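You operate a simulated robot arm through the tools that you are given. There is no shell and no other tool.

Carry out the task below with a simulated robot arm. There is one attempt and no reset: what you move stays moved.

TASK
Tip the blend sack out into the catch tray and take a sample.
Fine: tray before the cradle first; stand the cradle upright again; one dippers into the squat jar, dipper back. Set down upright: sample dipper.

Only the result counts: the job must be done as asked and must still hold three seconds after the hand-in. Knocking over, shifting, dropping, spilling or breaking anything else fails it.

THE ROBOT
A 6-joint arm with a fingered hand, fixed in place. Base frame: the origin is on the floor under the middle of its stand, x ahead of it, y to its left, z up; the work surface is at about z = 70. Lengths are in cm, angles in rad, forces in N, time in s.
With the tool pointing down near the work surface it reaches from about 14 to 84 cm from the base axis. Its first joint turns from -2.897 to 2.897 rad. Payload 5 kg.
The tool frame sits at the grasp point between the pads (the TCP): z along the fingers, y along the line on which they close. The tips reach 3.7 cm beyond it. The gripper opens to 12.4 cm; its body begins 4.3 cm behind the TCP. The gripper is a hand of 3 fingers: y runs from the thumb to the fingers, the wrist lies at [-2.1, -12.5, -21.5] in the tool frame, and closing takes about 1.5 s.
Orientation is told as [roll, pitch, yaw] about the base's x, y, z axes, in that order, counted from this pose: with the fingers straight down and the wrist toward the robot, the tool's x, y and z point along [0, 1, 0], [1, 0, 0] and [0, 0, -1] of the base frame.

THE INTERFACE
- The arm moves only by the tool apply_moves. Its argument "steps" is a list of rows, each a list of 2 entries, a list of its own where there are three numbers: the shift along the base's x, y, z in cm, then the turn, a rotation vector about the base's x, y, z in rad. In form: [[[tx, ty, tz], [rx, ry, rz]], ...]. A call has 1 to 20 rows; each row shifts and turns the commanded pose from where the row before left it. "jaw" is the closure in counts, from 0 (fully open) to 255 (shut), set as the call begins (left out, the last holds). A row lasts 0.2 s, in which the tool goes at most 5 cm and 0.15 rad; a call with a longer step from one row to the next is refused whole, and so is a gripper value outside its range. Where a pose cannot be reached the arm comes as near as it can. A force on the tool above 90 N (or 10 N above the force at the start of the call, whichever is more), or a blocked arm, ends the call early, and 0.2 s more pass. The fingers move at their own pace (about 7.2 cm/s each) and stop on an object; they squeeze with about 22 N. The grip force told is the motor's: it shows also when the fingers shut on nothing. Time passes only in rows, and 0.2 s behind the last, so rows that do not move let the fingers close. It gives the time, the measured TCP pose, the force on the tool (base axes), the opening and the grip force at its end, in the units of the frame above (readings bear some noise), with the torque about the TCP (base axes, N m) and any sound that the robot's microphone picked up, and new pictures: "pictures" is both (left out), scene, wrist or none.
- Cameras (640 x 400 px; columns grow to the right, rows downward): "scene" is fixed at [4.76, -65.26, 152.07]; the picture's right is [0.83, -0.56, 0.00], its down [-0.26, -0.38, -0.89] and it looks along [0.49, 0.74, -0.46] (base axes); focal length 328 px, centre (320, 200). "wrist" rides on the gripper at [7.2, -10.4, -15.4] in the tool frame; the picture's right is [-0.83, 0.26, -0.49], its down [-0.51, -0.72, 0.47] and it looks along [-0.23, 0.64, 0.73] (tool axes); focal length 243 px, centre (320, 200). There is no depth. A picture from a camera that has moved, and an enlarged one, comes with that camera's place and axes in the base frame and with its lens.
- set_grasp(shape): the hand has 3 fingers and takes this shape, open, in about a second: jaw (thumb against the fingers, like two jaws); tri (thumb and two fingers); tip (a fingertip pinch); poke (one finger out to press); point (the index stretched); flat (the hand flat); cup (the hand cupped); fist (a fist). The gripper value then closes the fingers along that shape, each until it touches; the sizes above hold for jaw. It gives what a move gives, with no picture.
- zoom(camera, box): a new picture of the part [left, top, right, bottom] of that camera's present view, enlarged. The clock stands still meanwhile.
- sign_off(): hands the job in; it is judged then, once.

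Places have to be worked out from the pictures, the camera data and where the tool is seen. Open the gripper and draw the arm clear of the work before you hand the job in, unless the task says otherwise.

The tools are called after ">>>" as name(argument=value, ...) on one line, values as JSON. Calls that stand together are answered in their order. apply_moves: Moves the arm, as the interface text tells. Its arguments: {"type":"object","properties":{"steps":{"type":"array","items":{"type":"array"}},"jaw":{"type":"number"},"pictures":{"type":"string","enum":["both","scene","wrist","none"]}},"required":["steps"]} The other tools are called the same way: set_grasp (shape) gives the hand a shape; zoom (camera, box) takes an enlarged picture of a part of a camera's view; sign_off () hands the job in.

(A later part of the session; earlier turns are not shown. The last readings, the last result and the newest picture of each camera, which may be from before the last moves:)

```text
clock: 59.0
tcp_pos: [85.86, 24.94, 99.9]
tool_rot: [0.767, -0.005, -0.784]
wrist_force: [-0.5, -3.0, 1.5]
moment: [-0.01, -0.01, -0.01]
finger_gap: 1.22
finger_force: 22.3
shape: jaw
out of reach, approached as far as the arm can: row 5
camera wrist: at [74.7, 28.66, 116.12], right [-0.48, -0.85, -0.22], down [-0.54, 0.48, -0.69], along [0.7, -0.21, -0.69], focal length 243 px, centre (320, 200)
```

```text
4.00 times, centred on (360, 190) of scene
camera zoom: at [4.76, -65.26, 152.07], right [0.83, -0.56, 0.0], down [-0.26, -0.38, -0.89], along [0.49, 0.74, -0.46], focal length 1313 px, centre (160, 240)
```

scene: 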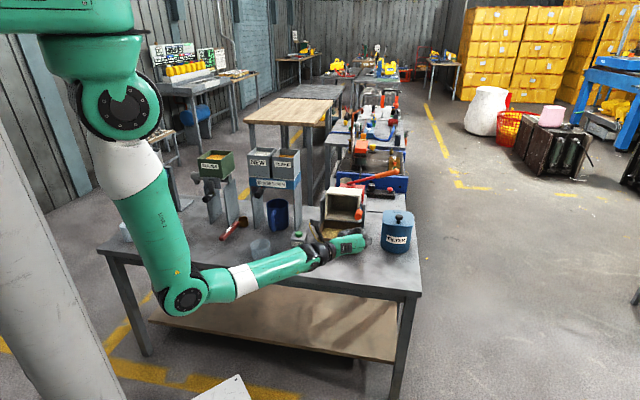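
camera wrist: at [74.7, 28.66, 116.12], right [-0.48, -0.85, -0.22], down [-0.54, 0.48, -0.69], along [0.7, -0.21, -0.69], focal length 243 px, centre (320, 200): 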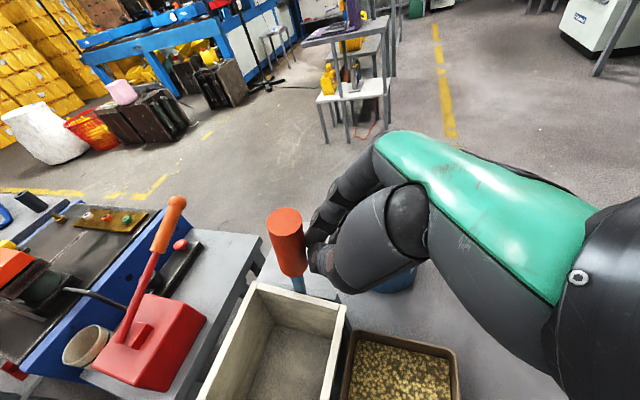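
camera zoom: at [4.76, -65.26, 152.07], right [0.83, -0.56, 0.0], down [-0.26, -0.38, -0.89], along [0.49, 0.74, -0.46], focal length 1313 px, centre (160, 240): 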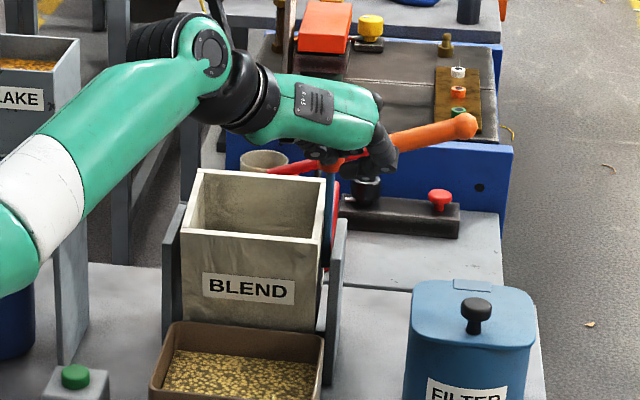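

Nearly upright. I push on in small steps and watch the force for the upright stop.

>>> apply_moves(steps=[[[0.5, 0.5, 0.1], [-0.012, 0.012, 0]], [[0.4, 0.4, 0.1], [-0.012, 0.012, 0]], [[0.3, 0.3, 0.1], [-0.012, 0.012, 0]], [[0, 0, 0], [0, 0, 0]]], pictures="wrist")

>>> zoom(camera="scene", box=[310, 140, 410, 240])

```text
clock: 60.0
tcp_pos: [87.74, 26.35, 99.48]
tool_rot: [0.715, -0.005, -0.783]
wrist_force: [-1.3, -1.0, -0.2]
moment: [0.05, 0.03, -0.03]
finger_gap: 1.22
finger_force: 22.5
shape: jaw
out of reach, approached as far as the arm can: row 1, 2, 3
camera wrist: at [77.21, 30.55, 115.85], right [-0.48, -0.86, -0.17], down [-0.56, 0.46, -0.69], along [0.67, -0.24, -0.7], focal length 243 px, centre (320, 200)
```

wrist: 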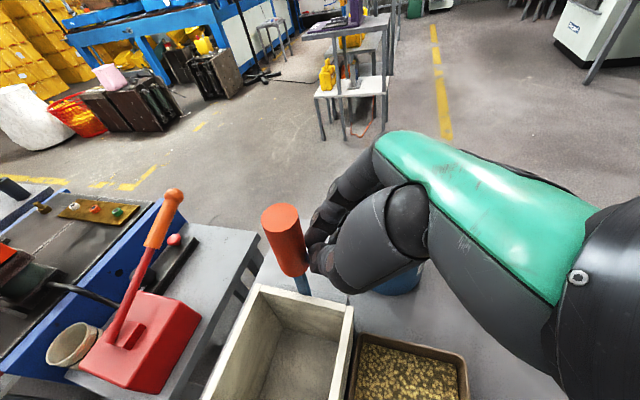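

```text
4.00 times, centred on (360, 190) of scene
camera zoom: at [4.76, -65.26, 152.07], right [0.83, -0.56, 0.0], down [-0.26, -0.38, -0.89], along [0.49, 0.74, -0.46], focal length 1313 px, centre (160, 240)
```

zoom: 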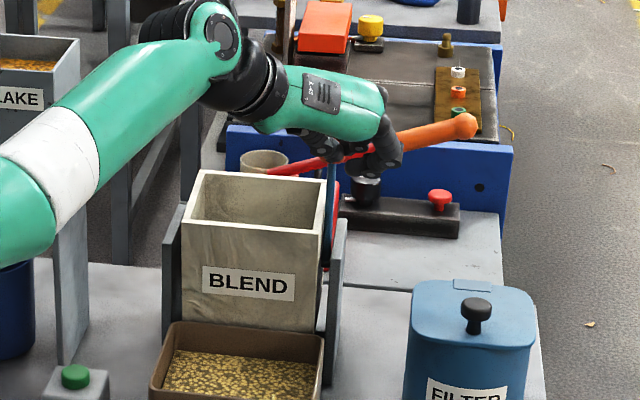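

It's about 4° short of upright. The arm reports reach limits in this configuration, so I check the whole scene and a close-up before the last push.

>>> apply_moves(steps=[[[0, 0, 0], [0, 0, 0]]], pictures="both")

>>> zoom(camera="scene", box=[340, 150, 400, 220])

```text
clock: 60.4
tcp_pos: [87.79, 26.27, 99.52]
tool_rot: [0.716, 0.0, -0.784]
wrist_force: [0.1, 0.3, 0.1]
moment: [-0.02, 0.03, -0.01]
finger_gap: 1.22
finger_force: 22.9
shape: jaw
camera wrist: at [77.21, 30.53, 115.84], right [-0.48, -0.86, -0.17], down [-0.56, 0.46, -0.69], along [0.67, -0.24, -0.7], focal length 243 px, centre (320, 200)
```

scene: 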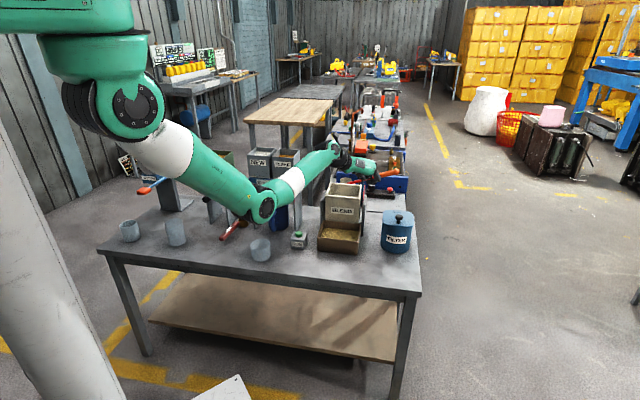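
wrist: 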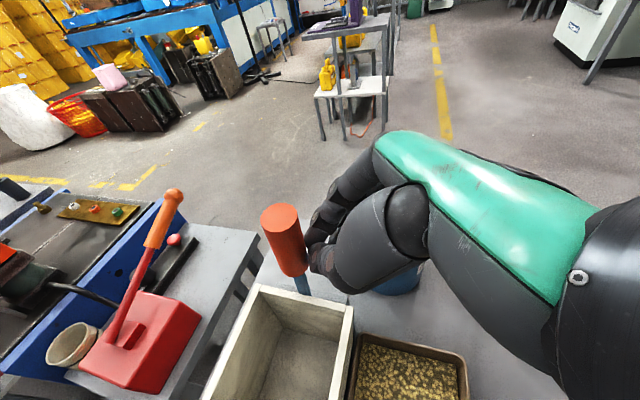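

```text
5.71 times, centred on (370, 185) of scene
camera zoom: at [4.76, -65.26, 152.07], right [0.83, -0.56, 0.0], down [-0.26, -0.38, -0.89], along [0.49, 0.74, -0.46], focal length 1876 px, centre (34, 286)
```

zoom: 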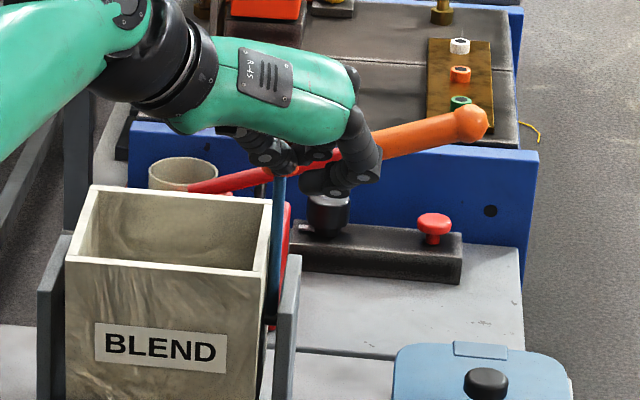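

Force is now zero and the cradle holds its near-upright position by itself. I back off a little to see whether the arm tracks properly there.

>>> apply_moves(steps=[[[-1.5, -1.5, 1], [0, 0, 0]], [[-1.5, -1.5, 1], [0, 0, 0]], [[-1, -1, 1], [0, 0, 0]], [[0, 0, 0], [0, 0, 0]]], pictures="none")

>>> zoom(camera="scene", box=[310, 150, 400, 240])

>>> zoom(camera="wrist", box=[180, 150, 500, 400])

```text
clock: 61.4
tcp_pos: [87.02, 22.26, 98.49]
tool_rot: [0.716, -0.001, -0.784]
wrist_force: [0.3, -0.5, 0.3]
moment: [0.01, -0.03, -0.01]
finger_gap: 1.22
finger_force: 22.1
shape: jaw
out of reach, approached as far as the arm can: row 1, 2, 3
```

```text
4.44 times, centred on (355, 195) of scene
camera zoom: at [4.76, -65.26, 152.07], right [0.83, -0.56, 0.0], down [-0.26, -0.38, -0.89], along [0.49, 0.74, -0.46], focal length 1459 px, centre (164, 222)
```

zoom: 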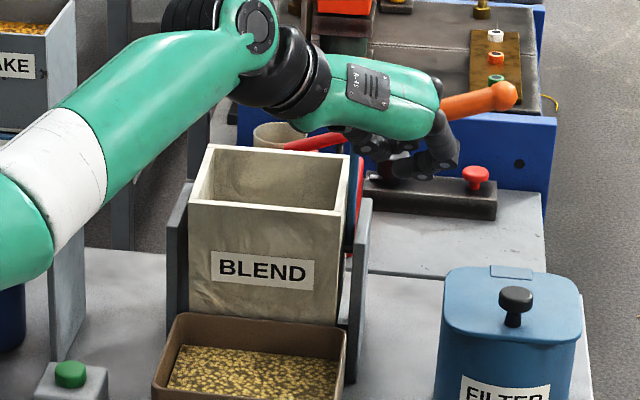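

```text
1.60 times, centred on (340, 275) of wrist
camera zoom: at [76.47, 26.55, 114.98], right [-0.48, -0.86, -0.17], down [-0.56, 0.46, -0.69], along [0.67, -0.24, -0.7], focal length 388 px, centre (288, 80)
```

zoom: 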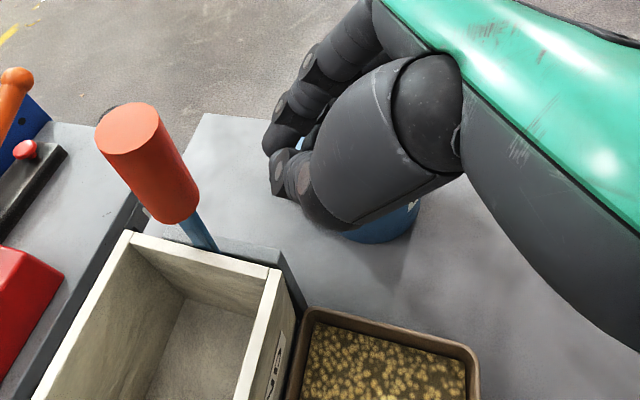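

The arm is at some joint limit in this configuration (it drifts sideways). The cradle stays put on its own. I'll unpitch the hand to straight-down while rising to recover a normal configuration.

>>> apply_moves(steps=[[[-0.5, -0.5, 1], [-0.09, 0.09, 0]], [[-0.5, -0.5, 1], [-0.09, 0.09, 0]], [[-0.5, -0.5, 1], [-0.09, 0.09, 0]], [[-0.5, -0.5, 1], [-0.09, 0.09, 0]], [[0, 0, 1], [-0.09, 0.09, 0]], [[0, 0, 1], [-0.056, 0.056, 0]], [[0, 0, 0], [0, 0, 0]]], pictures="both")

```text
clock: 63.0
tcp_pos: [91.3, 20.74, 97.12]
tool_rot: [0.166, -0.003, -0.784]
wrist_force: [0.1, 0.4, 0.0]
moment: [-0.01, -0.01, -0.01]
finger_gap: 1.23
finger_force: 21.4
shape: jaw
out of reach, approached as far as the arm can: row 1, 2, 3, 4, 5, 6
camera wrist: at [87.22, 31.54, 113.52], right [-0.45, -0.82, 0.35], down [-0.81, 0.21, -0.55], along [0.38, -0.53, -0.76], focal length 243 px, centre (320, 200)
```

scene: 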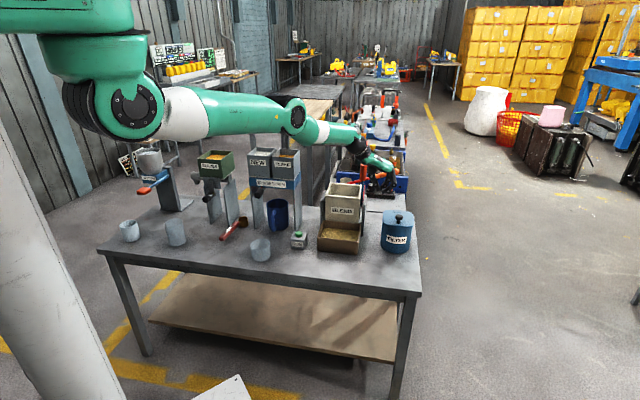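
wrist: 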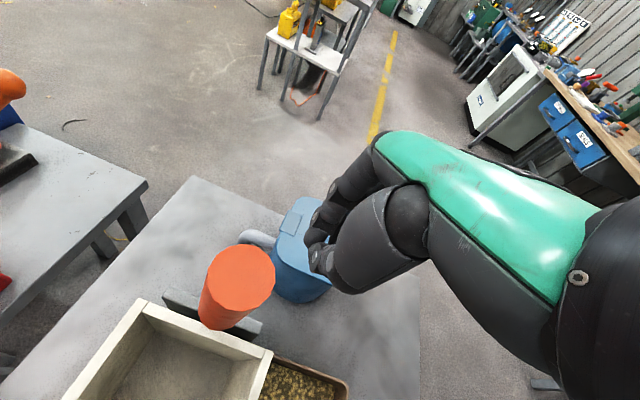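

The arm is now stretched out at (91, 21, 97), hand pointing down, clear of the lever (7 cm left of it) and above FILTER (top ≈ 86). I test whether turning the yaw back toward 0 is unobstructed.

>>> apply_moves(steps=[[[0, -0.5, 0], [0, 0, 0.1]], [[0, -0.5, 0], [0, 0, 0.1]], [[0, 0, 0], [0, 0, 0]]], pictures="wrist")

```text
clock: 63.8
tcp_pos: [92.29, 20.04, 96.74]
tool_rot: [0.122, 0.0, -0.584]
wrist_force: [0.4, 0.2, -0.4]
moment: [0.0, -0.01, 0.01]
finger_gap: 1.2
finger_force: 22.1
shape: jaw
out of reach, approached as far as the arm can: row 2
camera wrist: at [86.58, 30.37, 112.97], right [-0.27, -0.88, 0.39], down [-0.85, 0.03, -0.53], along [0.46, -0.47, -0.75], focal length 243 px, centre (320, 200)
```

wrist: 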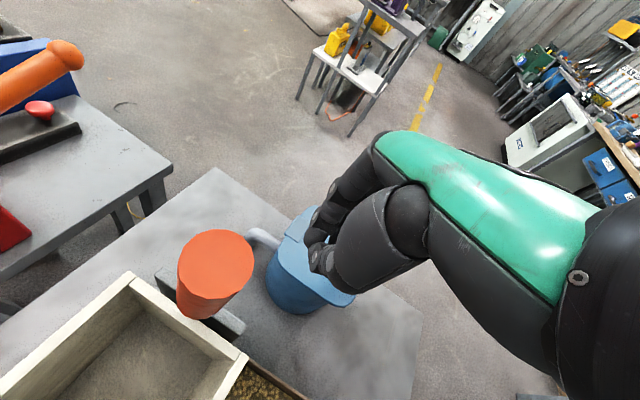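

Yaw turning works. I continue turning the hand toward pointing along the arm, drawing it slightly inward and up.

>>> apply_moves(steps=[[[0, -0.3, 0], [0, 0, 0.14]], [[-0.3, -0.3, 0.3], [0, 0, 0.14]], [[-0.5, -0.3, 0.5], [0, 0, 0.14]], [[-0.8, -0.3, 0.8], [0, 0, 0.14]], [[-1, -0.3, 1], [0, 0, 0.14]], [[0, 0, 0], [0, 0, 0]]], pictures="scene")

```text
clock: 65.2
tcp_pos: [93.71, 20.02, 96.6]
tool_rot: [0.124, 0.0, -0.235]
wrist_force: [0.0, 0.5, -0.2]
moment: [0.02, -0.04, -0.02]
finger_gap: 1.21
finger_force: 22.0
shape: jaw
out of reach, approached as far as the arm can: row 1, 2, 3, 4, 5
```

scene: 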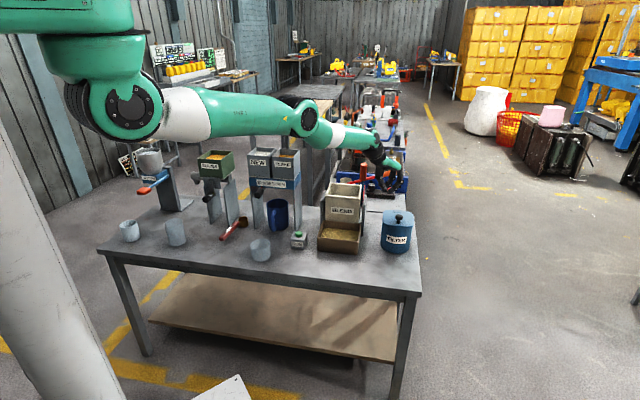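

Still constrained and nearly fully stretched. I test a pure inward translation with no rotation to learn how the arm responds.

>>> apply_moves(steps=[[[-1.5, -0.3, 0.3], [0, 0, 0]], [[-1.5, -0.3, 0.3], [0, 0, 0]], [[-1.5, -0.3, 0.3], [0, 0, 0]], [[0, 0, 0], [0, 0, 0]]], pictures="scene")

```text
clock: 66.2
tcp_pos: [93.82, 19.92, 96.68]
tool_rot: [0.125, 0.001, -0.233]
wrist_force: [0.7, -0.1, -0.7]
moment: [0.0, 0.01, 0.02]
finger_gap: 1.22
finger_force: 22.4
shape: jaw
out of reach, approached as far as the arm can: row 1, 2, 3
```

scene: 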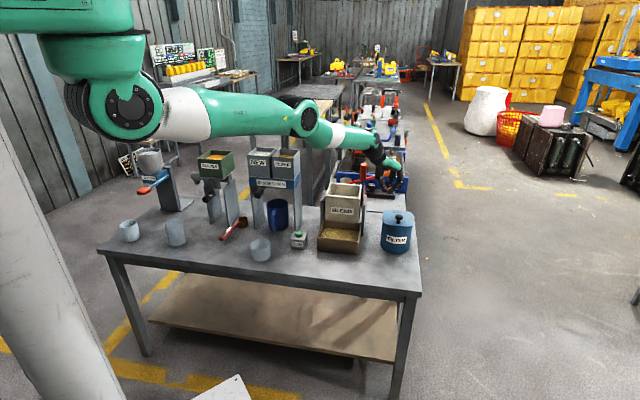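

No motion: a joint limit blocks that. I test the reverse direction: pitching the fingers forward again (about the tool's y axis) while drawing inward.

>>> apply_moves(steps=[[[-1, -0.3, 0], [0.1, -0.03, 0]], [[-1, -0.3, 0], [0.1, -0.03, 0]], [[-1, -0.3, 0], [0.1, -0.03, 0]], [[0, 0, 0], [0, 0, 0]]], pictures="scene")

```text
clock: 67.2
tcp_pos: [93.84, 19.93, 96.69]
tool_rot: [0.124, 0.003, -0.234]
wrist_force: [-0.9, -0.2, 0.0]
moment: [-0.02, -0.03, 0.01]
finger_gap: 1.24
finger_force: 22.0
shape: jaw
out of reach, approached as far as the arm can: row 1, 2, 3
```

scene: 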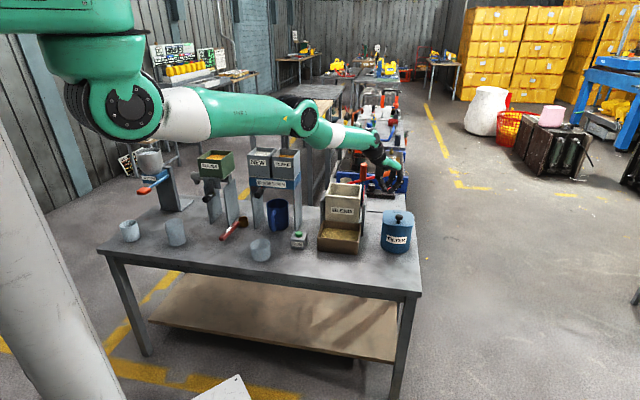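

It's stuck in that corner. Turning yaw was what forced it outward, so I test the opposite: yaw negative with a slight inward move.

>>> apply_moves(steps=[[[-0.7, 0, 0.2], [0, 0, -0.12]], [[-0.7, 0, 0.2], [0, 0, -0.12]], [[-0.7, 0, 0.2], [0, 0, -0.12]], [[0, 0, 0], [0, 0, 0]]], pictures="none")

```text
clock: 68.2
tcp_pos: [92.24, 20.09, 97.08]
tool_rot: [0.122, 0.003, -0.596]
wrist_force: [0.1, -0.4, 0.6]
moment: [0.01, 0.01, 0.02]
finger_gap: 1.21
finger_force: 22.4
shape: jaw
out of reach, approached as far as the arm can: row 1
```

That direction works (rows unflagged). I retrace: pitch forward again and return to the earlier pose in front of the lever, staying clear of it.

>>> apply_moves(steps=[[[-1, 0.2, 0.3], [0.09, -0.075, -0.04]], [[-1, 0.2, 0.3], [0.09, -0.075, -0.04]], [[-1, 0.2, 0.3], [0.09, -0.075, -0.04]], [[-1, 0.2, 0.3], [0.09, -0.08, -0.04]], [[-1, 0.2, 0.3], [0.09, -0.085, -0.03]], [[0, 0, 0], [0, 0, 0]]], pictures="both")

```text
clock: 69.6
tcp_pos: [96.47, 24.12, 95.13]
tool_rot: [0.72, -0.008, -0.791]
wrist_force: [0.3, -0.1, -0.7]
moment: [-0.01, -0.02, 0.0]
finger_gap: 1.25
finger_force: 21.6
shape: jaw
out of reach, approached as far as the arm can: row 1, 2, 3, 4, 5
camera wrist: at [85.76, 28.41, 111.34], right [-0.49, -0.85, -0.17], down [-0.55, 0.46, -0.69], along [0.67, -0.24, -0.7], focal length 243 px, centre (320, 200)
```

scene: 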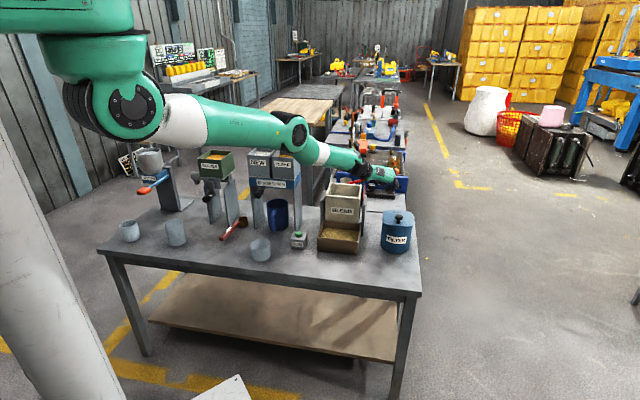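
wrist: 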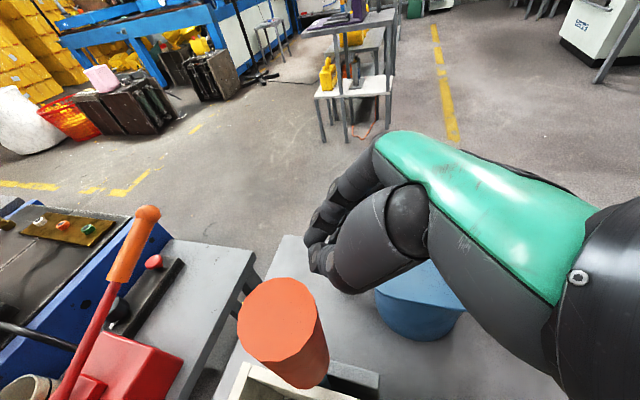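

The arm is now nearly straight, beyond and right of the lever with zero contact force. I zoom on the arm to understand its elbow state.

>>> zoom(camera="scene", box=[50, 40, 420, 260])

>>> zoom(camera="scene", box=[270, 90, 420, 220])

```text
1.73 times, centred on (235, 150) of scene
camera zoom: at [4.76, -65.26, 152.07], right [0.83, -0.56, 0.0], down [-0.26, -0.38, -0.89], along [0.49, 0.74, -0.46], focal length 568 px, centre (467, 286)
```

zoom: 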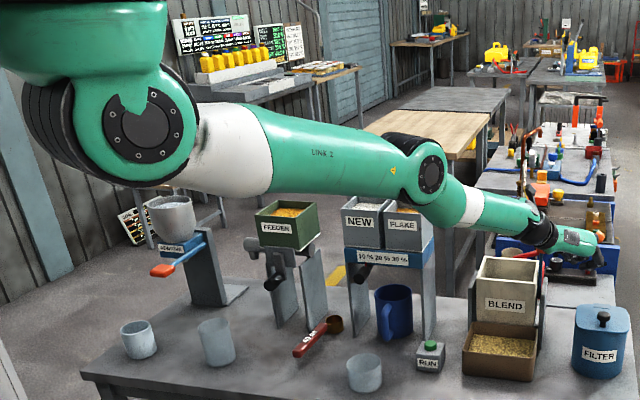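

```text
3.08 times, centred on (345, 155) of scene
camera zoom: at [4.76, -65.26, 152.07], right [0.83, -0.56, 0.0], down [-0.26, -0.38, -0.89], along [0.49, 0.74, -0.46], focal length 1010 px, centre (243, 338)
```

zoom: 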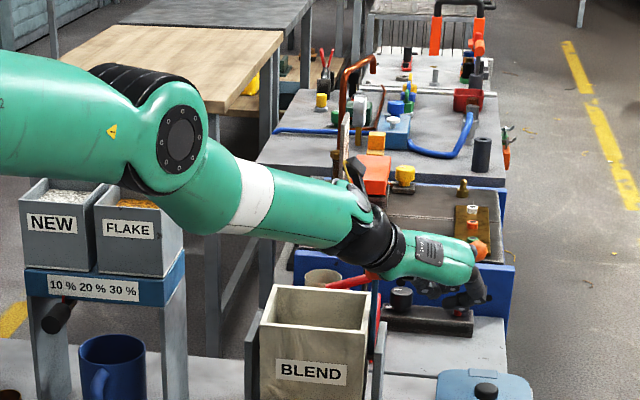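

The arm has gone "elbow-up" (forearm sloping down past straight), so inward moves are blocked by the elbow's limit. Pitching the hand up while raising it should drive the elbow back through straight; the hand is 8 cm clear of the lever.

>>> apply_moves(steps=[[[-0.2, -0.2, 1.2], [0.085, -0.085, 0]], [[-0.2, -0.2, 1.2], [0.085, -0.085, 0]], [[-0.2, -0.2, 1.2], [0.085, -0.085, 0]], [[-0.2, -0.2, 1.2], [0.085, -0.085, 0]], [[0, 0, 0], [0, 0, 0]]], pictures="scene")

>>> zoom(camera="scene", box=[270, 90, 420, 220])

```text
clock: 70.8
tcp_pos: [98.28, 23.88, 98.16]
tool_rot: [1.163, -0.009, -0.802]
wrist_force: [0.5, 0.9, -0.6]
moment: [0.01, -0.03, -0.01]
finger_gap: 1.2
finger_force: 21.8
shape: jaw
out of reach, approached as far as the arm can: row 1, 2, 3, 4
```

scene: 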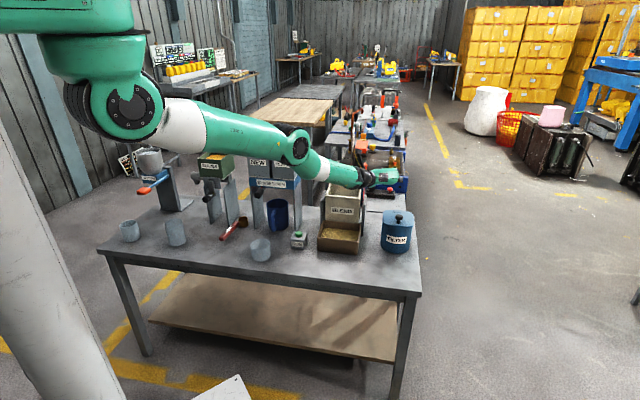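

```text
3.08 times, centred on (345, 155) of scene
camera zoom: at [4.76, -65.26, 152.07], right [0.83, -0.56, 0.0], down [-0.26, -0.38, -0.89], along [0.49, 0.74, -0.46], focal length 1010 px, centre (243, 338)
```

zoom: 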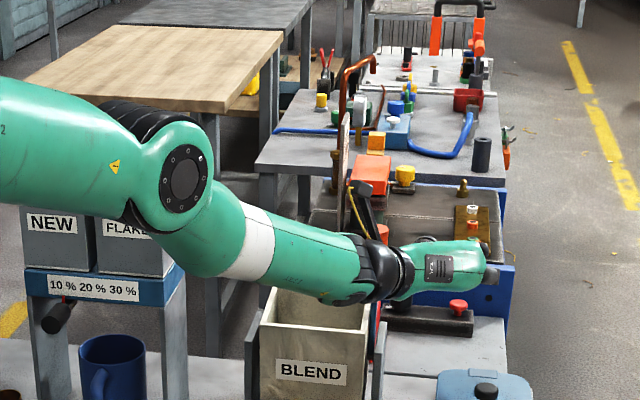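

The arm is now close to straight. I continue pitching the hand up with small upward steps to carry the elbow through.

>>> apply_moves(steps=[[[-0.3, -0.3, 1.2], [0.085, -0.085, 0]], [[-0.3, -0.3, 1.2], [0.085, -0.085, 0]], [[-0.3, -0.3, 1.2], [0.085, -0.085, 0]], [[-0.3, -0.3, 1.2], [0.085, -0.085, 0]], [[0, 0, 0], [0, 0, 0]]], pictures="both")

>>> zoom(camera="scene", box=[270, 90, 420, 220])

```text
clock: 72.0
tcp_pos: [95.92, 22.82, 103.61]
tool_rot: [1.68, 0.0, -0.795]
wrist_force: [0.3, -0.2, 0.4]
moment: [-0.03, -0.02, -0.01]
finger_gap: 1.24
finger_force: 21.9
shape: jaw
out of reach, approached as far as the arm can: row 3, 4
camera wrist: at [77.32, 19.05, 109.17], right [-0.1, -0.47, -0.88], down [-0.13, 0.88, -0.45], along [0.99, 0.07, -0.15], focal length 243 px, centre (320, 200)
```

scene: 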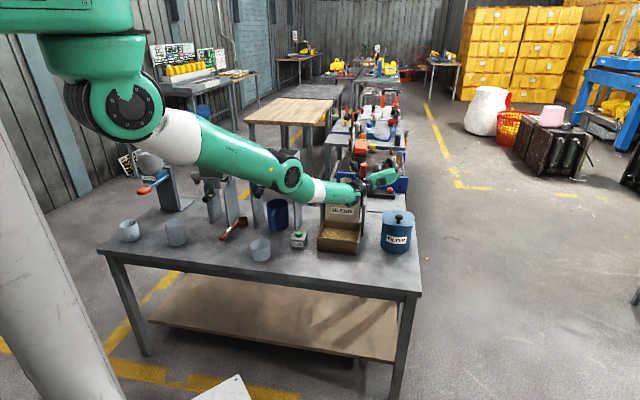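
wrist: 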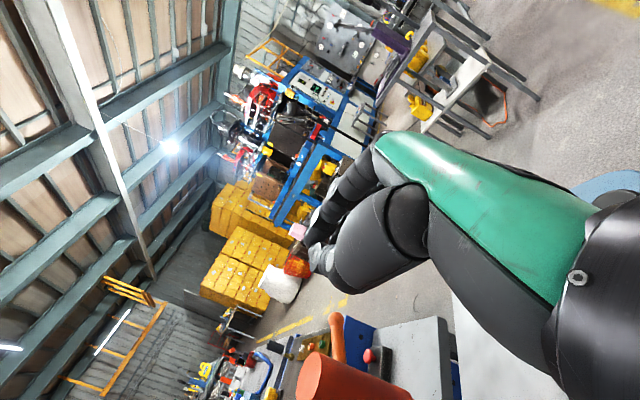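

```text
3.08 times, centred on (345, 155) of scene
camera zoom: at [4.76, -65.26, 152.07], right [0.83, -0.56, 0.0], down [-0.26, -0.38, -0.89], along [0.49, 0.74, -0.46], focal length 1010 px, centre (243, 338)
```

zoom: 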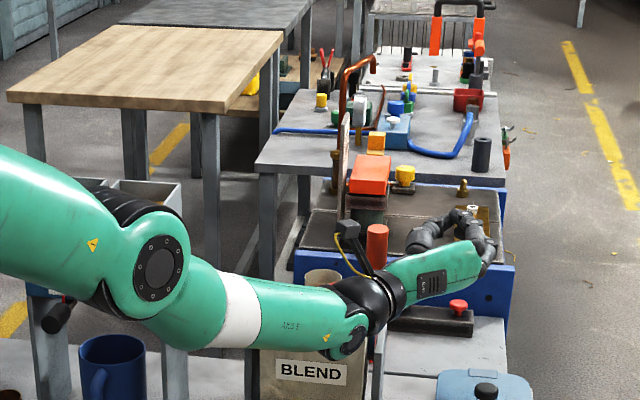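

The elbow is back in its normal bent-down posture, hand pitched up slightly above horizontal. Now I test retreating toward the robot.

>>> apply_moves(steps=[[[-2, -2, 0.5], [0, 0, 0]], [[-2.5, -2.5, 0.5], [0, 0, 0]], [[-2.5, -2.5, 0.5], [0, 0, 0]], [[-2.5, -2.5, 0.5], [0, 0, 0]], [[0, 0, 0], [0, 0, 0]]], pictures="scene")

```text
clock: 73.2
tcp_pos: [86.46, 13.18, 105.62]
tool_rot: [1.681, 0.0, -0.795]
wrist_force: [-0.1, 0.8, -0.4]
moment: [-0.01, 0.02, 0.04]
finger_gap: 1.23
finger_force: 22.0
shape: jaw
```

scene: 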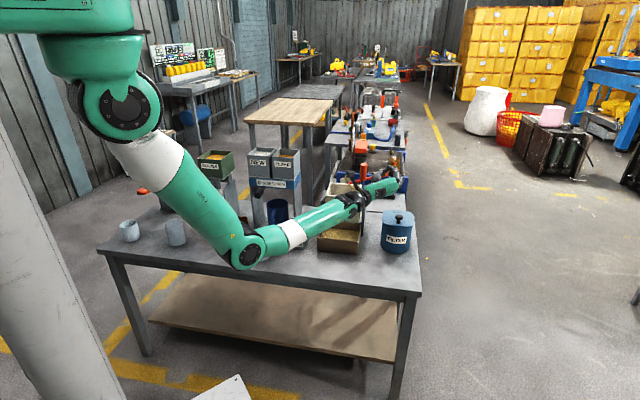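

Tracking is normal here. I move further inward and up to free space, then pitch the hand down stepwise, checking for limits.

>>> apply_moves(steps=[[[-2.8, -1, 2], [0, 0, 0]], [[-2.8, -1, 2], [0, 0, 0]], [[-2.8, -1, 2], [0, 0, 0]], [[-2.8, -1, 2], [0, 0, 0]], [[0, 0, 1], [-0.08, 0.08, 0]], [[0, 0, 1], [-0.08, 0.08, 0]], [[0, 0, 1], [-0.08, 0.08, 0]], [[0, 0, 1], [-0.08, 0.08, 0]], [[0, 0, 1], [-0.08, 0.08, 0]], [[0, 0, 1], [-0.08, 0.08, 0]]], pictures="scene")

```text
clock: 75.4
tcp_pos: [75.34, 9.31, 119.56]
tool_rot: [0.998, -0.006, -0.794]
wrist_force: [-0.1, -0.7, 0.6]
moment: [0.04, 0.01, 0.01]
finger_gap: 1.21
finger_force: 21.6
shape: jaw
```

scene: 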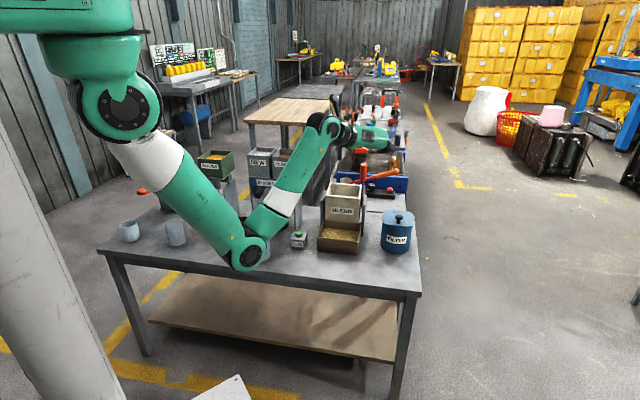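

No limits flagged. Continue pitching down to vertical.

>>> apply_moves(steps=[[[0, 0.5, 0], [-0.09, 0.09, 0]], [[0, 0.5, 0], [-0.09, 0.09, 0]], [[0, 0.5, 0], [-0.09, 0.09, 0]], [[0, 0.5, 0], [-0.09, 0.09, 0]], [[0, 0.5, 0], [-0.09, 0.09, 0]], [[0, 0.5, 0], [-0.09, 0.09, 0]], [[0, 0.5, 0], [-0.09, 0.09, 0]], [[0, 0.5, 0], [-0.075, 0.075, 0]], [[0, 0, 0], [0, 0, 0]]], pictures="both")

>>> zoom(camera="scene", box=[310, 150, 410, 260])

```text
clock: 77.4
tcp_pos: [75.4, 13.24, 119.65]
tool_rot: [0.003, -0.01, -0.784]
wrist_force: [-1.0, 0.3, 1.2]
moment: [0.02, 0.0, -0.02]
finger_gap: 1.22
finger_force: 22.4
shape: jaw
camera wrist: at [73.03, 25.91, 134.92], right [-0.41, -0.77, 0.49], down [-0.86, 0.15, -0.48], along [0.3, -0.62, -0.73], focal length 243 px, centre (320, 200)
```

scene: 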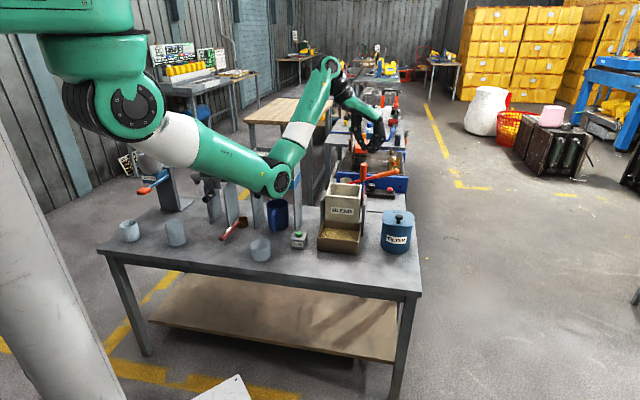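
wrist: 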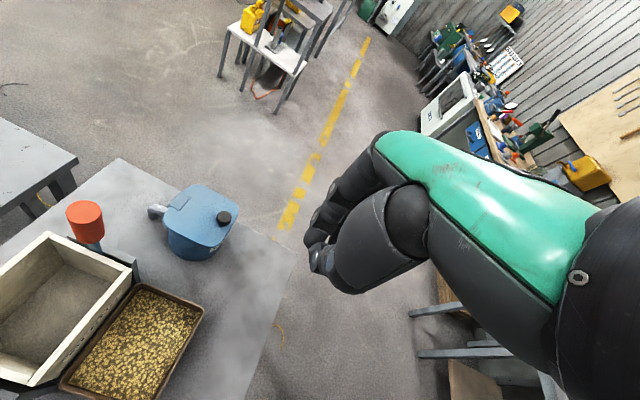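

```text
3.64 times, centred on (360, 205) of scene
camera zoom: at [4.76, -65.26, 152.07], right [0.83, -0.56, 0.0], down [-0.26, -0.38, -0.89], along [0.49, 0.74, -0.46], focal length 1194 px, centre (174, 182)
```

zoom: 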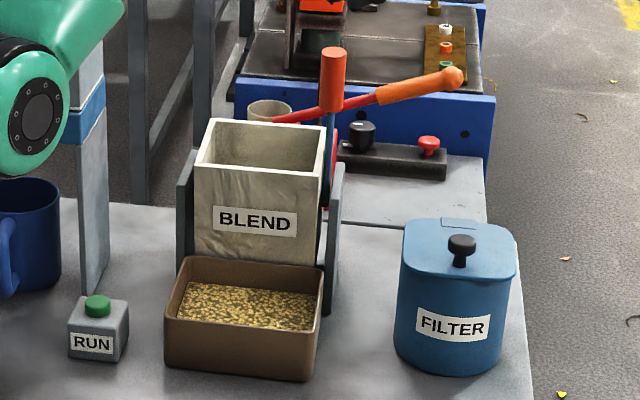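

Recovered: the hand is vertical again with no limits flagged, and nothing on the table was disturbed. The lever sits about 5–6° short of upright. I approach it again from the front with closed fingers (pitch 40°) to push the last 2 cm.

>>> apply_moves(steps=[[[1.17, 1.51, -1.9], [0.0824, -0.0824, 0]], [[1.17, 1.51, -1.9], [0.0824, -0.0824, 0]], [[1.17, 1.51, -1.9], [0.0824, -0.0824, 0]], [[1.17, 1.51, -1.9], [0.0824, -0.0824, 0]], [[1.17, 1.51, -1.9], [0.0824, -0.0824, 0]], [[1.17, 1.51, -1.9], [0.0824, -0.0824, 0]], [[0, 0, 0], [0, 0, 0]]], pictures="wrist")

```text
clock: 79.0
tcp_pos: [82.41, 22.15, 108.03]
tool_rot: [0.706, -0.007, -0.791]
wrist_force: [-0.5, 0.1, -0.3]
moment: [-0.01, -0.01, -0.01]
finger_gap: 1.23
finger_force: 22.3
shape: jaw
camera wrist: at [71.89, 26.75, 124.55], right [-0.49, -0.86, -0.16], down [-0.56, 0.45, -0.69], along [0.67, -0.25, -0.7], focal length 243 px, centre (320, 200)
```

wrist: 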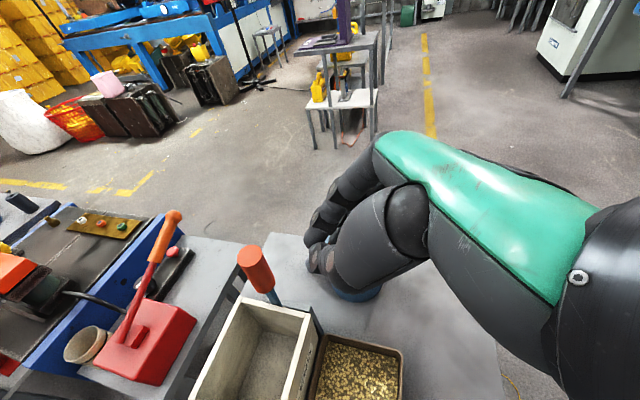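

Lever and fingertips line up (e1 ≈ 42.5). I lower to z ≈ 100.5 and advance to just before contact.

>>> apply_moves(steps=[[[0.5, 0.5, -2.5], [0, 0, 0]], [[0.5, 0.5, -2.5], [0, 0, 0]], [[0.7, 0.7, -2.5], [0, 0, 0]], [[1.0, 1.0, 0], [0, 0, 0]], [[1.0, 1.0, 0], [0, 0, 0]], [[0.4, 0.4, 0], [0, 0, 0]], [[0, 0, 0], [0, 0, 0]]], pictures="wrist")

>>> zoom(camera="scene", box=[310, 140, 410, 240])

```text
clock: 80.6
tcp_pos: [86.47, 26.45, 100.65]
tool_rot: [0.703, -0.01, -0.791]
wrist_force: [0.7, -0.7, -0.8]
moment: [-0.01, 0.04, -0.01]
finger_gap: 1.2
finger_force: 21.9
shape: jaw
camera wrist: at [75.98, 30.91, 117.02], right [-0.49, -0.86, -0.16], down [-0.56, 0.45, -0.69], along [0.67, -0.25, -0.7], focal length 243 px, centre (320, 200)
```

wrist: 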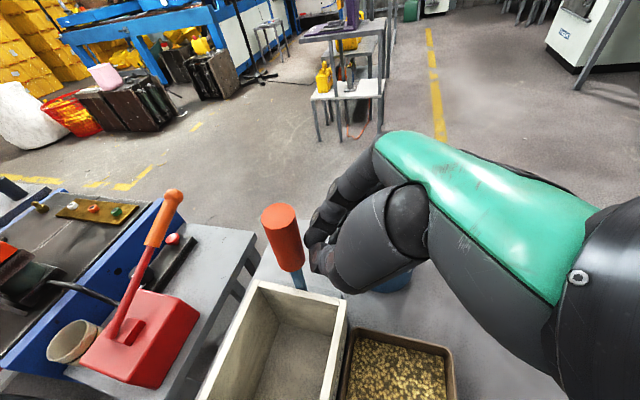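

```text
4.00 times, centred on (360, 190) of scene
camera zoom: at [4.76, -65.26, 152.07], right [0.83, -0.56, 0.0], down [-0.26, -0.38, -0.89], along [0.49, 0.74, -0.46], focal length 1313 px, centre (160, 240)
```

zoom: 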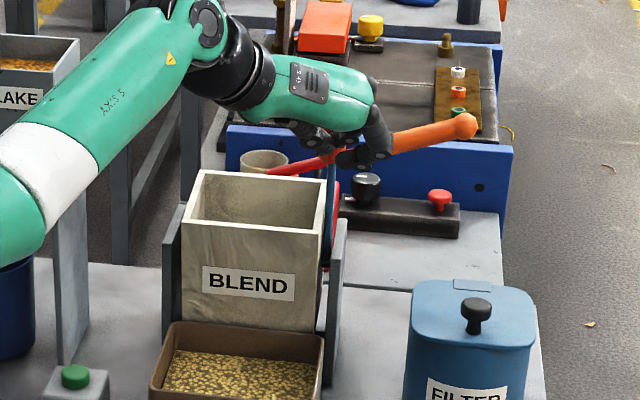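

Good tracking. Creep forward ~1.5 cm pushing the lever toward upright.

>>> apply_moves(steps=[[[0.35, 0.35, 0], [0, 0, 0]], [[0.35, 0.35, 0], [0, 0, 0]], [[0.35, 0.35, 0], [0, 0, 0]], [[0, 0, 0], [0, 0, 0]]], pictures="wrist")

>>> zoom(camera="scene", box=[305, 150, 425, 250])

```text
clock: 81.6
tcp_pos: [87.57, 27.41, 100.59]
tool_rot: [0.702, -0.009, -0.79]
wrist_force: [-0.6, -3.1, 0.6]
moment: [-0.09, -0.04, -0.09]
finger_gap: 1.22
finger_force: 22.3
shape: jaw
camera wrist: at [77.05, 31.95, 117.06], right [-0.49, -0.86, -0.16], down [-0.56, 0.45, -0.69], along [0.67, -0.25, -0.7], focal length 243 px, centre (320, 200)
```

wrist: 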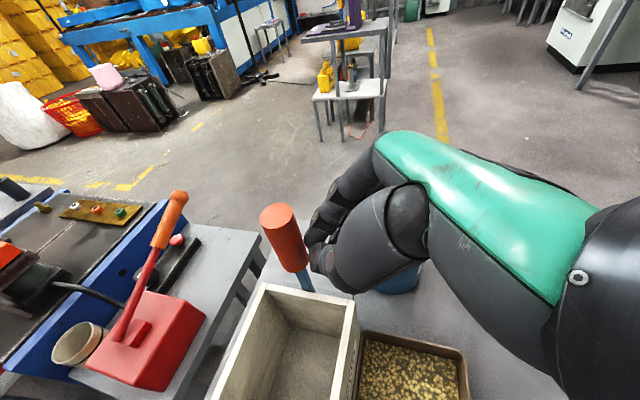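

```text
4.00 times, centred on (365, 200) of scene
camera zoom: at [4.76, -65.26, 152.07], right [0.83, -0.56, 0.0], down [-0.26, -0.38, -0.89], along [0.49, 0.74, -0.46], focal length 1313 px, centre (140, 200)
```

zoom: 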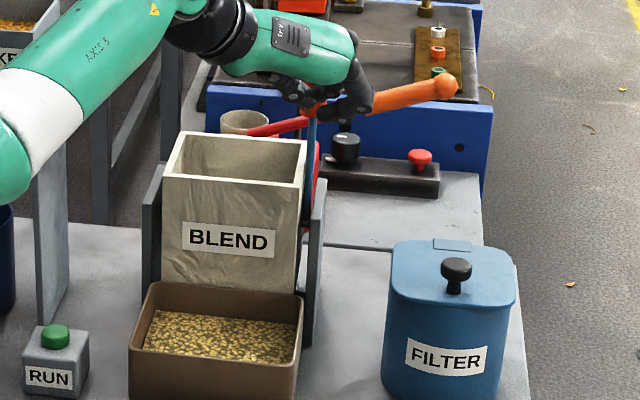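

The sack outline now matches the original upright picture. I compare with the earlier high-magnification view.

>>> zoom(camera="scene", box=[350, 180, 380, 220])

```text
10.00 times, centred on (365, 200) of scene
camera zoom: at [4.76, -65.26, 152.07], right [0.83, -0.56, 0.0], down [-0.26, -0.38, -0.89], along [0.49, 0.74, -0.46], focal length 3283 px, centre (-130, 200)
```

zoom: 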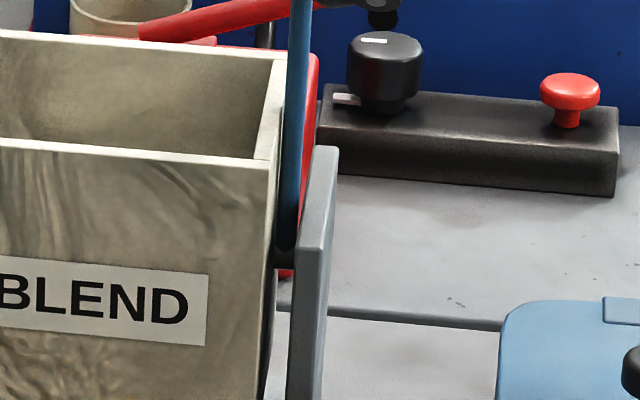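

It matches the original exactly (corner at (272,160), same label position). Now I retreat gently and check that it stays upright.

>>> apply_moves(steps=[[[-0.7, -0.7, 0.3], [0, 0, 0]], [[-1.5, -1.5, 1], [0, 0, 0]], [[-2, -2, 2], [0, 0, 0]], [[-2, -2, 2], [0, 0, 0]], [[-2, -2, 2], [0, 0, 0]], [[0, 0, 0], [0, 0, 0]]], pictures="none")

>>> zoom(camera="scene", box=[350, 180, 380, 220])

>>> zoom(camera="scene", box=[305, 150, 425, 250])

```text
clock: 83.0
tcp_pos: [79.18, 19.3, 108.06]
tool_rot: [0.704, -0.009, -0.79]
wrist_force: [0.2, 0.1, 0.1]
moment: [0.0, -0.04, 0.02]
finger_gap: 1.24
finger_force: 21.6
shape: jaw
```

```text
10.00 times, centred on (365, 200) of scene
camera zoom: at [4.76, -65.26, 152.07], right [0.83, -0.56, 0.0], down [-0.26, -0.38, -0.89], along [0.49, 0.74, -0.46], focal length 3283 px, centre (-130, 200)
```

zoom: 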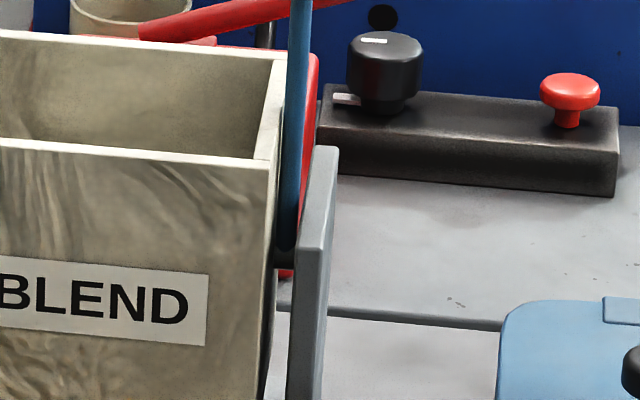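

```text
4.00 times, centred on (365, 200) of scene
camera zoom: at [4.76, -65.26, 152.07], right [0.83, -0.56, 0.0], down [-0.26, -0.38, -0.89], along [0.49, 0.74, -0.46], focal length 1313 px, centre (140, 200)
```

zoom: 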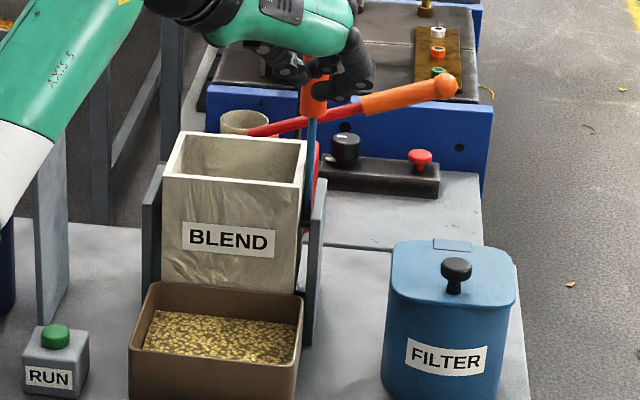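

The cradle stands upright on its own. Now the dipper: I unpitch and turn the hand at a safe height, then go look at the dipper and squat jar from above.

>>> apply_moves(steps=[[[-1.5, -1, 1], [-0.083, 0.083, 0]], [[-1.5, -1, 1], [-0.083, 0.083, 0]], [[-1.5, -1, 1], [-0.083, 0.083, 0]], [[-1.5, -1, 1], [-0.083, 0.083, 0]], [[-1.5, -1, 1], [-0.083, 0.083, 0]], [[-1.5, -1, 1], [-0.083, 0.083, 0]], [[-2, 1, 0], [0, 0, 0.13]], [[-2, 1, 0], [0, 0, 0.13]], [[-2, 1, 0], [0, 0, 0.13]], [[-2, 1, 0], [0, 0, 0.13]], [[-2, 1, 0], [0, 0, 0.13]], [[-2, 1, 0], [0, 0, 0.13]], [[0, 0, 0], [0, 0, 0]]], jaw=0, pictures="both")

```text
clock: 85.8
tcp_pos: [58.29, 19.18, 113.97]
tool_rot: [0.001, -0.015, -0.002]
wrist_force: [-0.3, -0.3, 0.1]
moment: [0.04, -0.01, 0.02]
finger_gap: 12.37
finger_force: 0.0
shape: jaw
camera wrist: at [47.83, 26.62, 129.2], right [0.25, -0.83, 0.5], down [-0.72, -0.51, -0.48], along [0.65, -0.23, -0.72], focal length 243 px, centre (320, 200)
```

scene: 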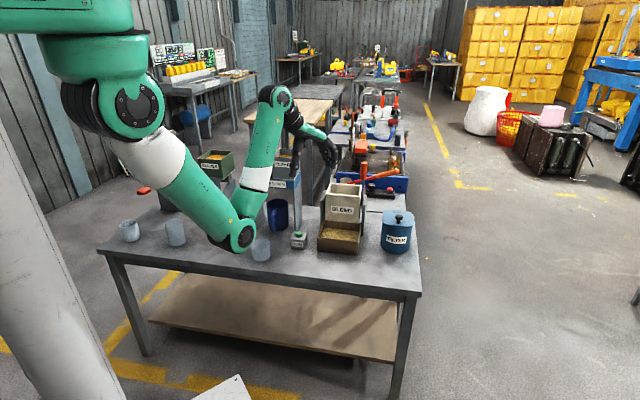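
wrist: 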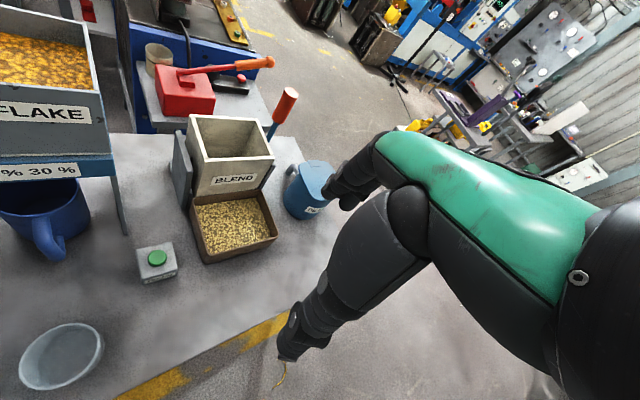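

I move over toward the dipper area at height to view it with the wrist camera.

>>> apply_moves(steps=[[[-3, 2.8, 0], [0, 0, 0.05]], [[-3, 2.8, 0], [0, 0, 0.05]], [[-3, 2.8, 0], [0, 0, 0.05]], [[-3, 2.8, 0], [0, 0, 0.05]], [[-2.8, 3, 0], [0, 0, 0.05]], [[-2.8, 3, 0], [0, 0, 0.05]], [[-2.8, 3, 0], [0, 0, 0.05]], [[-2.8, 3, 0], [0, 0, 0.05]], [[-1, 2, 0], [0, 0, 0.05]], [[0, 0, 0], [0, 0, 0]]], pictures="both")

```text
clock: 88.0
tcp_pos: [35.15, 44.81, 111.17]
tool_rot: [-0.002, -0.011, 0.449]
wrist_force: [-1.3, -0.8, 0.4]
moment: [-0.01, -0.01, 0.04]
finger_gap: 12.37
finger_force: 0.0
shape: jaw
out of reach, approached as far as the arm can: row 1, 2, 3, 4, 5
camera wrist: at [22.66, 46.99, 126.55], right [0.59, -0.64, 0.5], down [-0.43, -0.77, -0.48], along [0.69, 0.07, -0.72], focal length 243 px, centre (320, 200)
```

scene: 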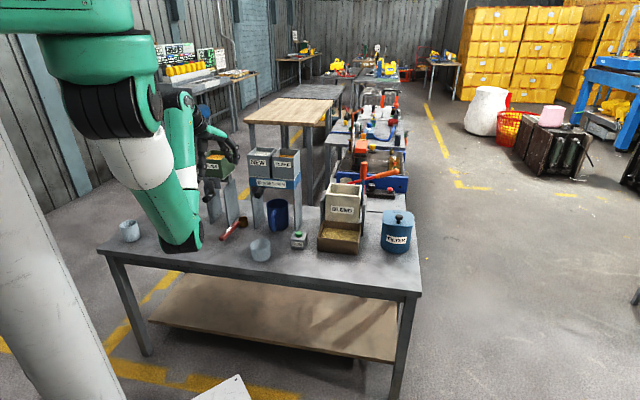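
wrist: 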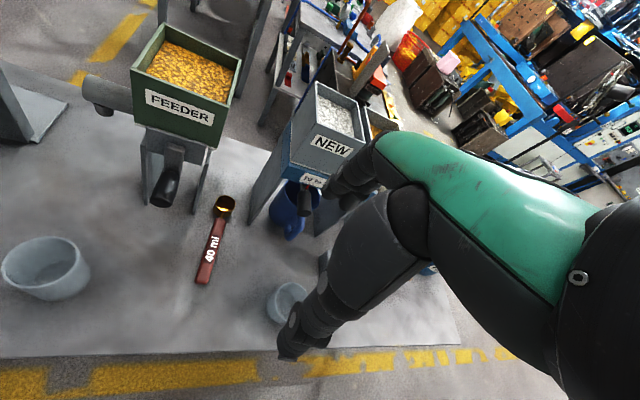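

The dipper, FEEDER, jar and hopper are all in view. I zoom in on the dipper and the squat jar.

>>> zoom(camera="wrist", box=[150, 170, 320, 330])

>>> zoom(camera="scene", box=[205, 195, 285, 265])

>>> zoom(camera="wrist", box=[0, 80, 330, 330])

```text
2.50 times, centred on (235, 250) of wrist
camera zoom: at [22.66, 46.99, 126.55], right [0.59, -0.64, 0.5], down [-0.43, -0.77, -0.48], along [0.69, 0.07, -0.72], focal length 606 px, centre (532, 75)
```

zoom: 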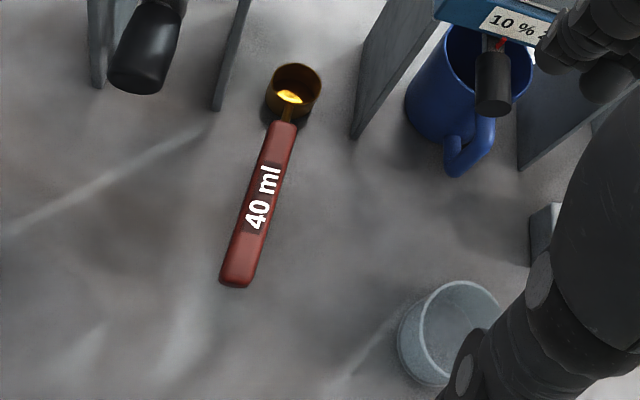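

```text
5.71 times, centred on (245, 230) of scene
camera zoom: at [4.76, -65.26, 152.07], right [0.83, -0.56, 0.0], down [-0.26, -0.38, -0.89], along [0.49, 0.74, -0.46], focal length 1876 px, centre (749, 29)
```

zoom: 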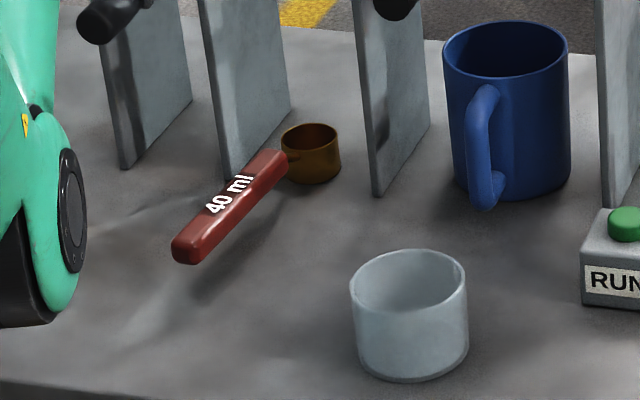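

```text
1.60 times, centred on (165, 205) of wrist
camera zoom: at [22.66, 46.99, 126.55], right [0.59, -0.64, 0.5], down [-0.43, -0.77, -0.48], along [0.69, 0.07, -0.72], focal length 388 px, centre (568, 192)
```

zoom: 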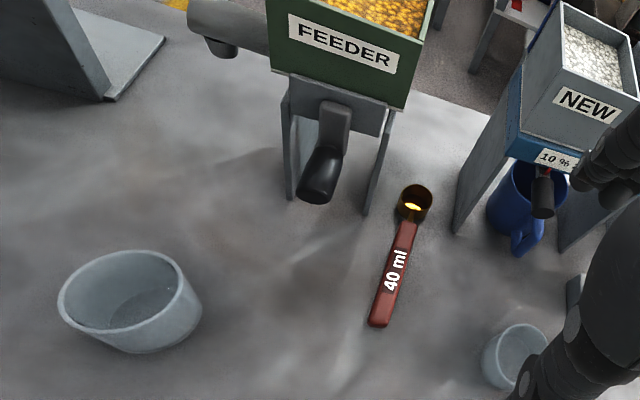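

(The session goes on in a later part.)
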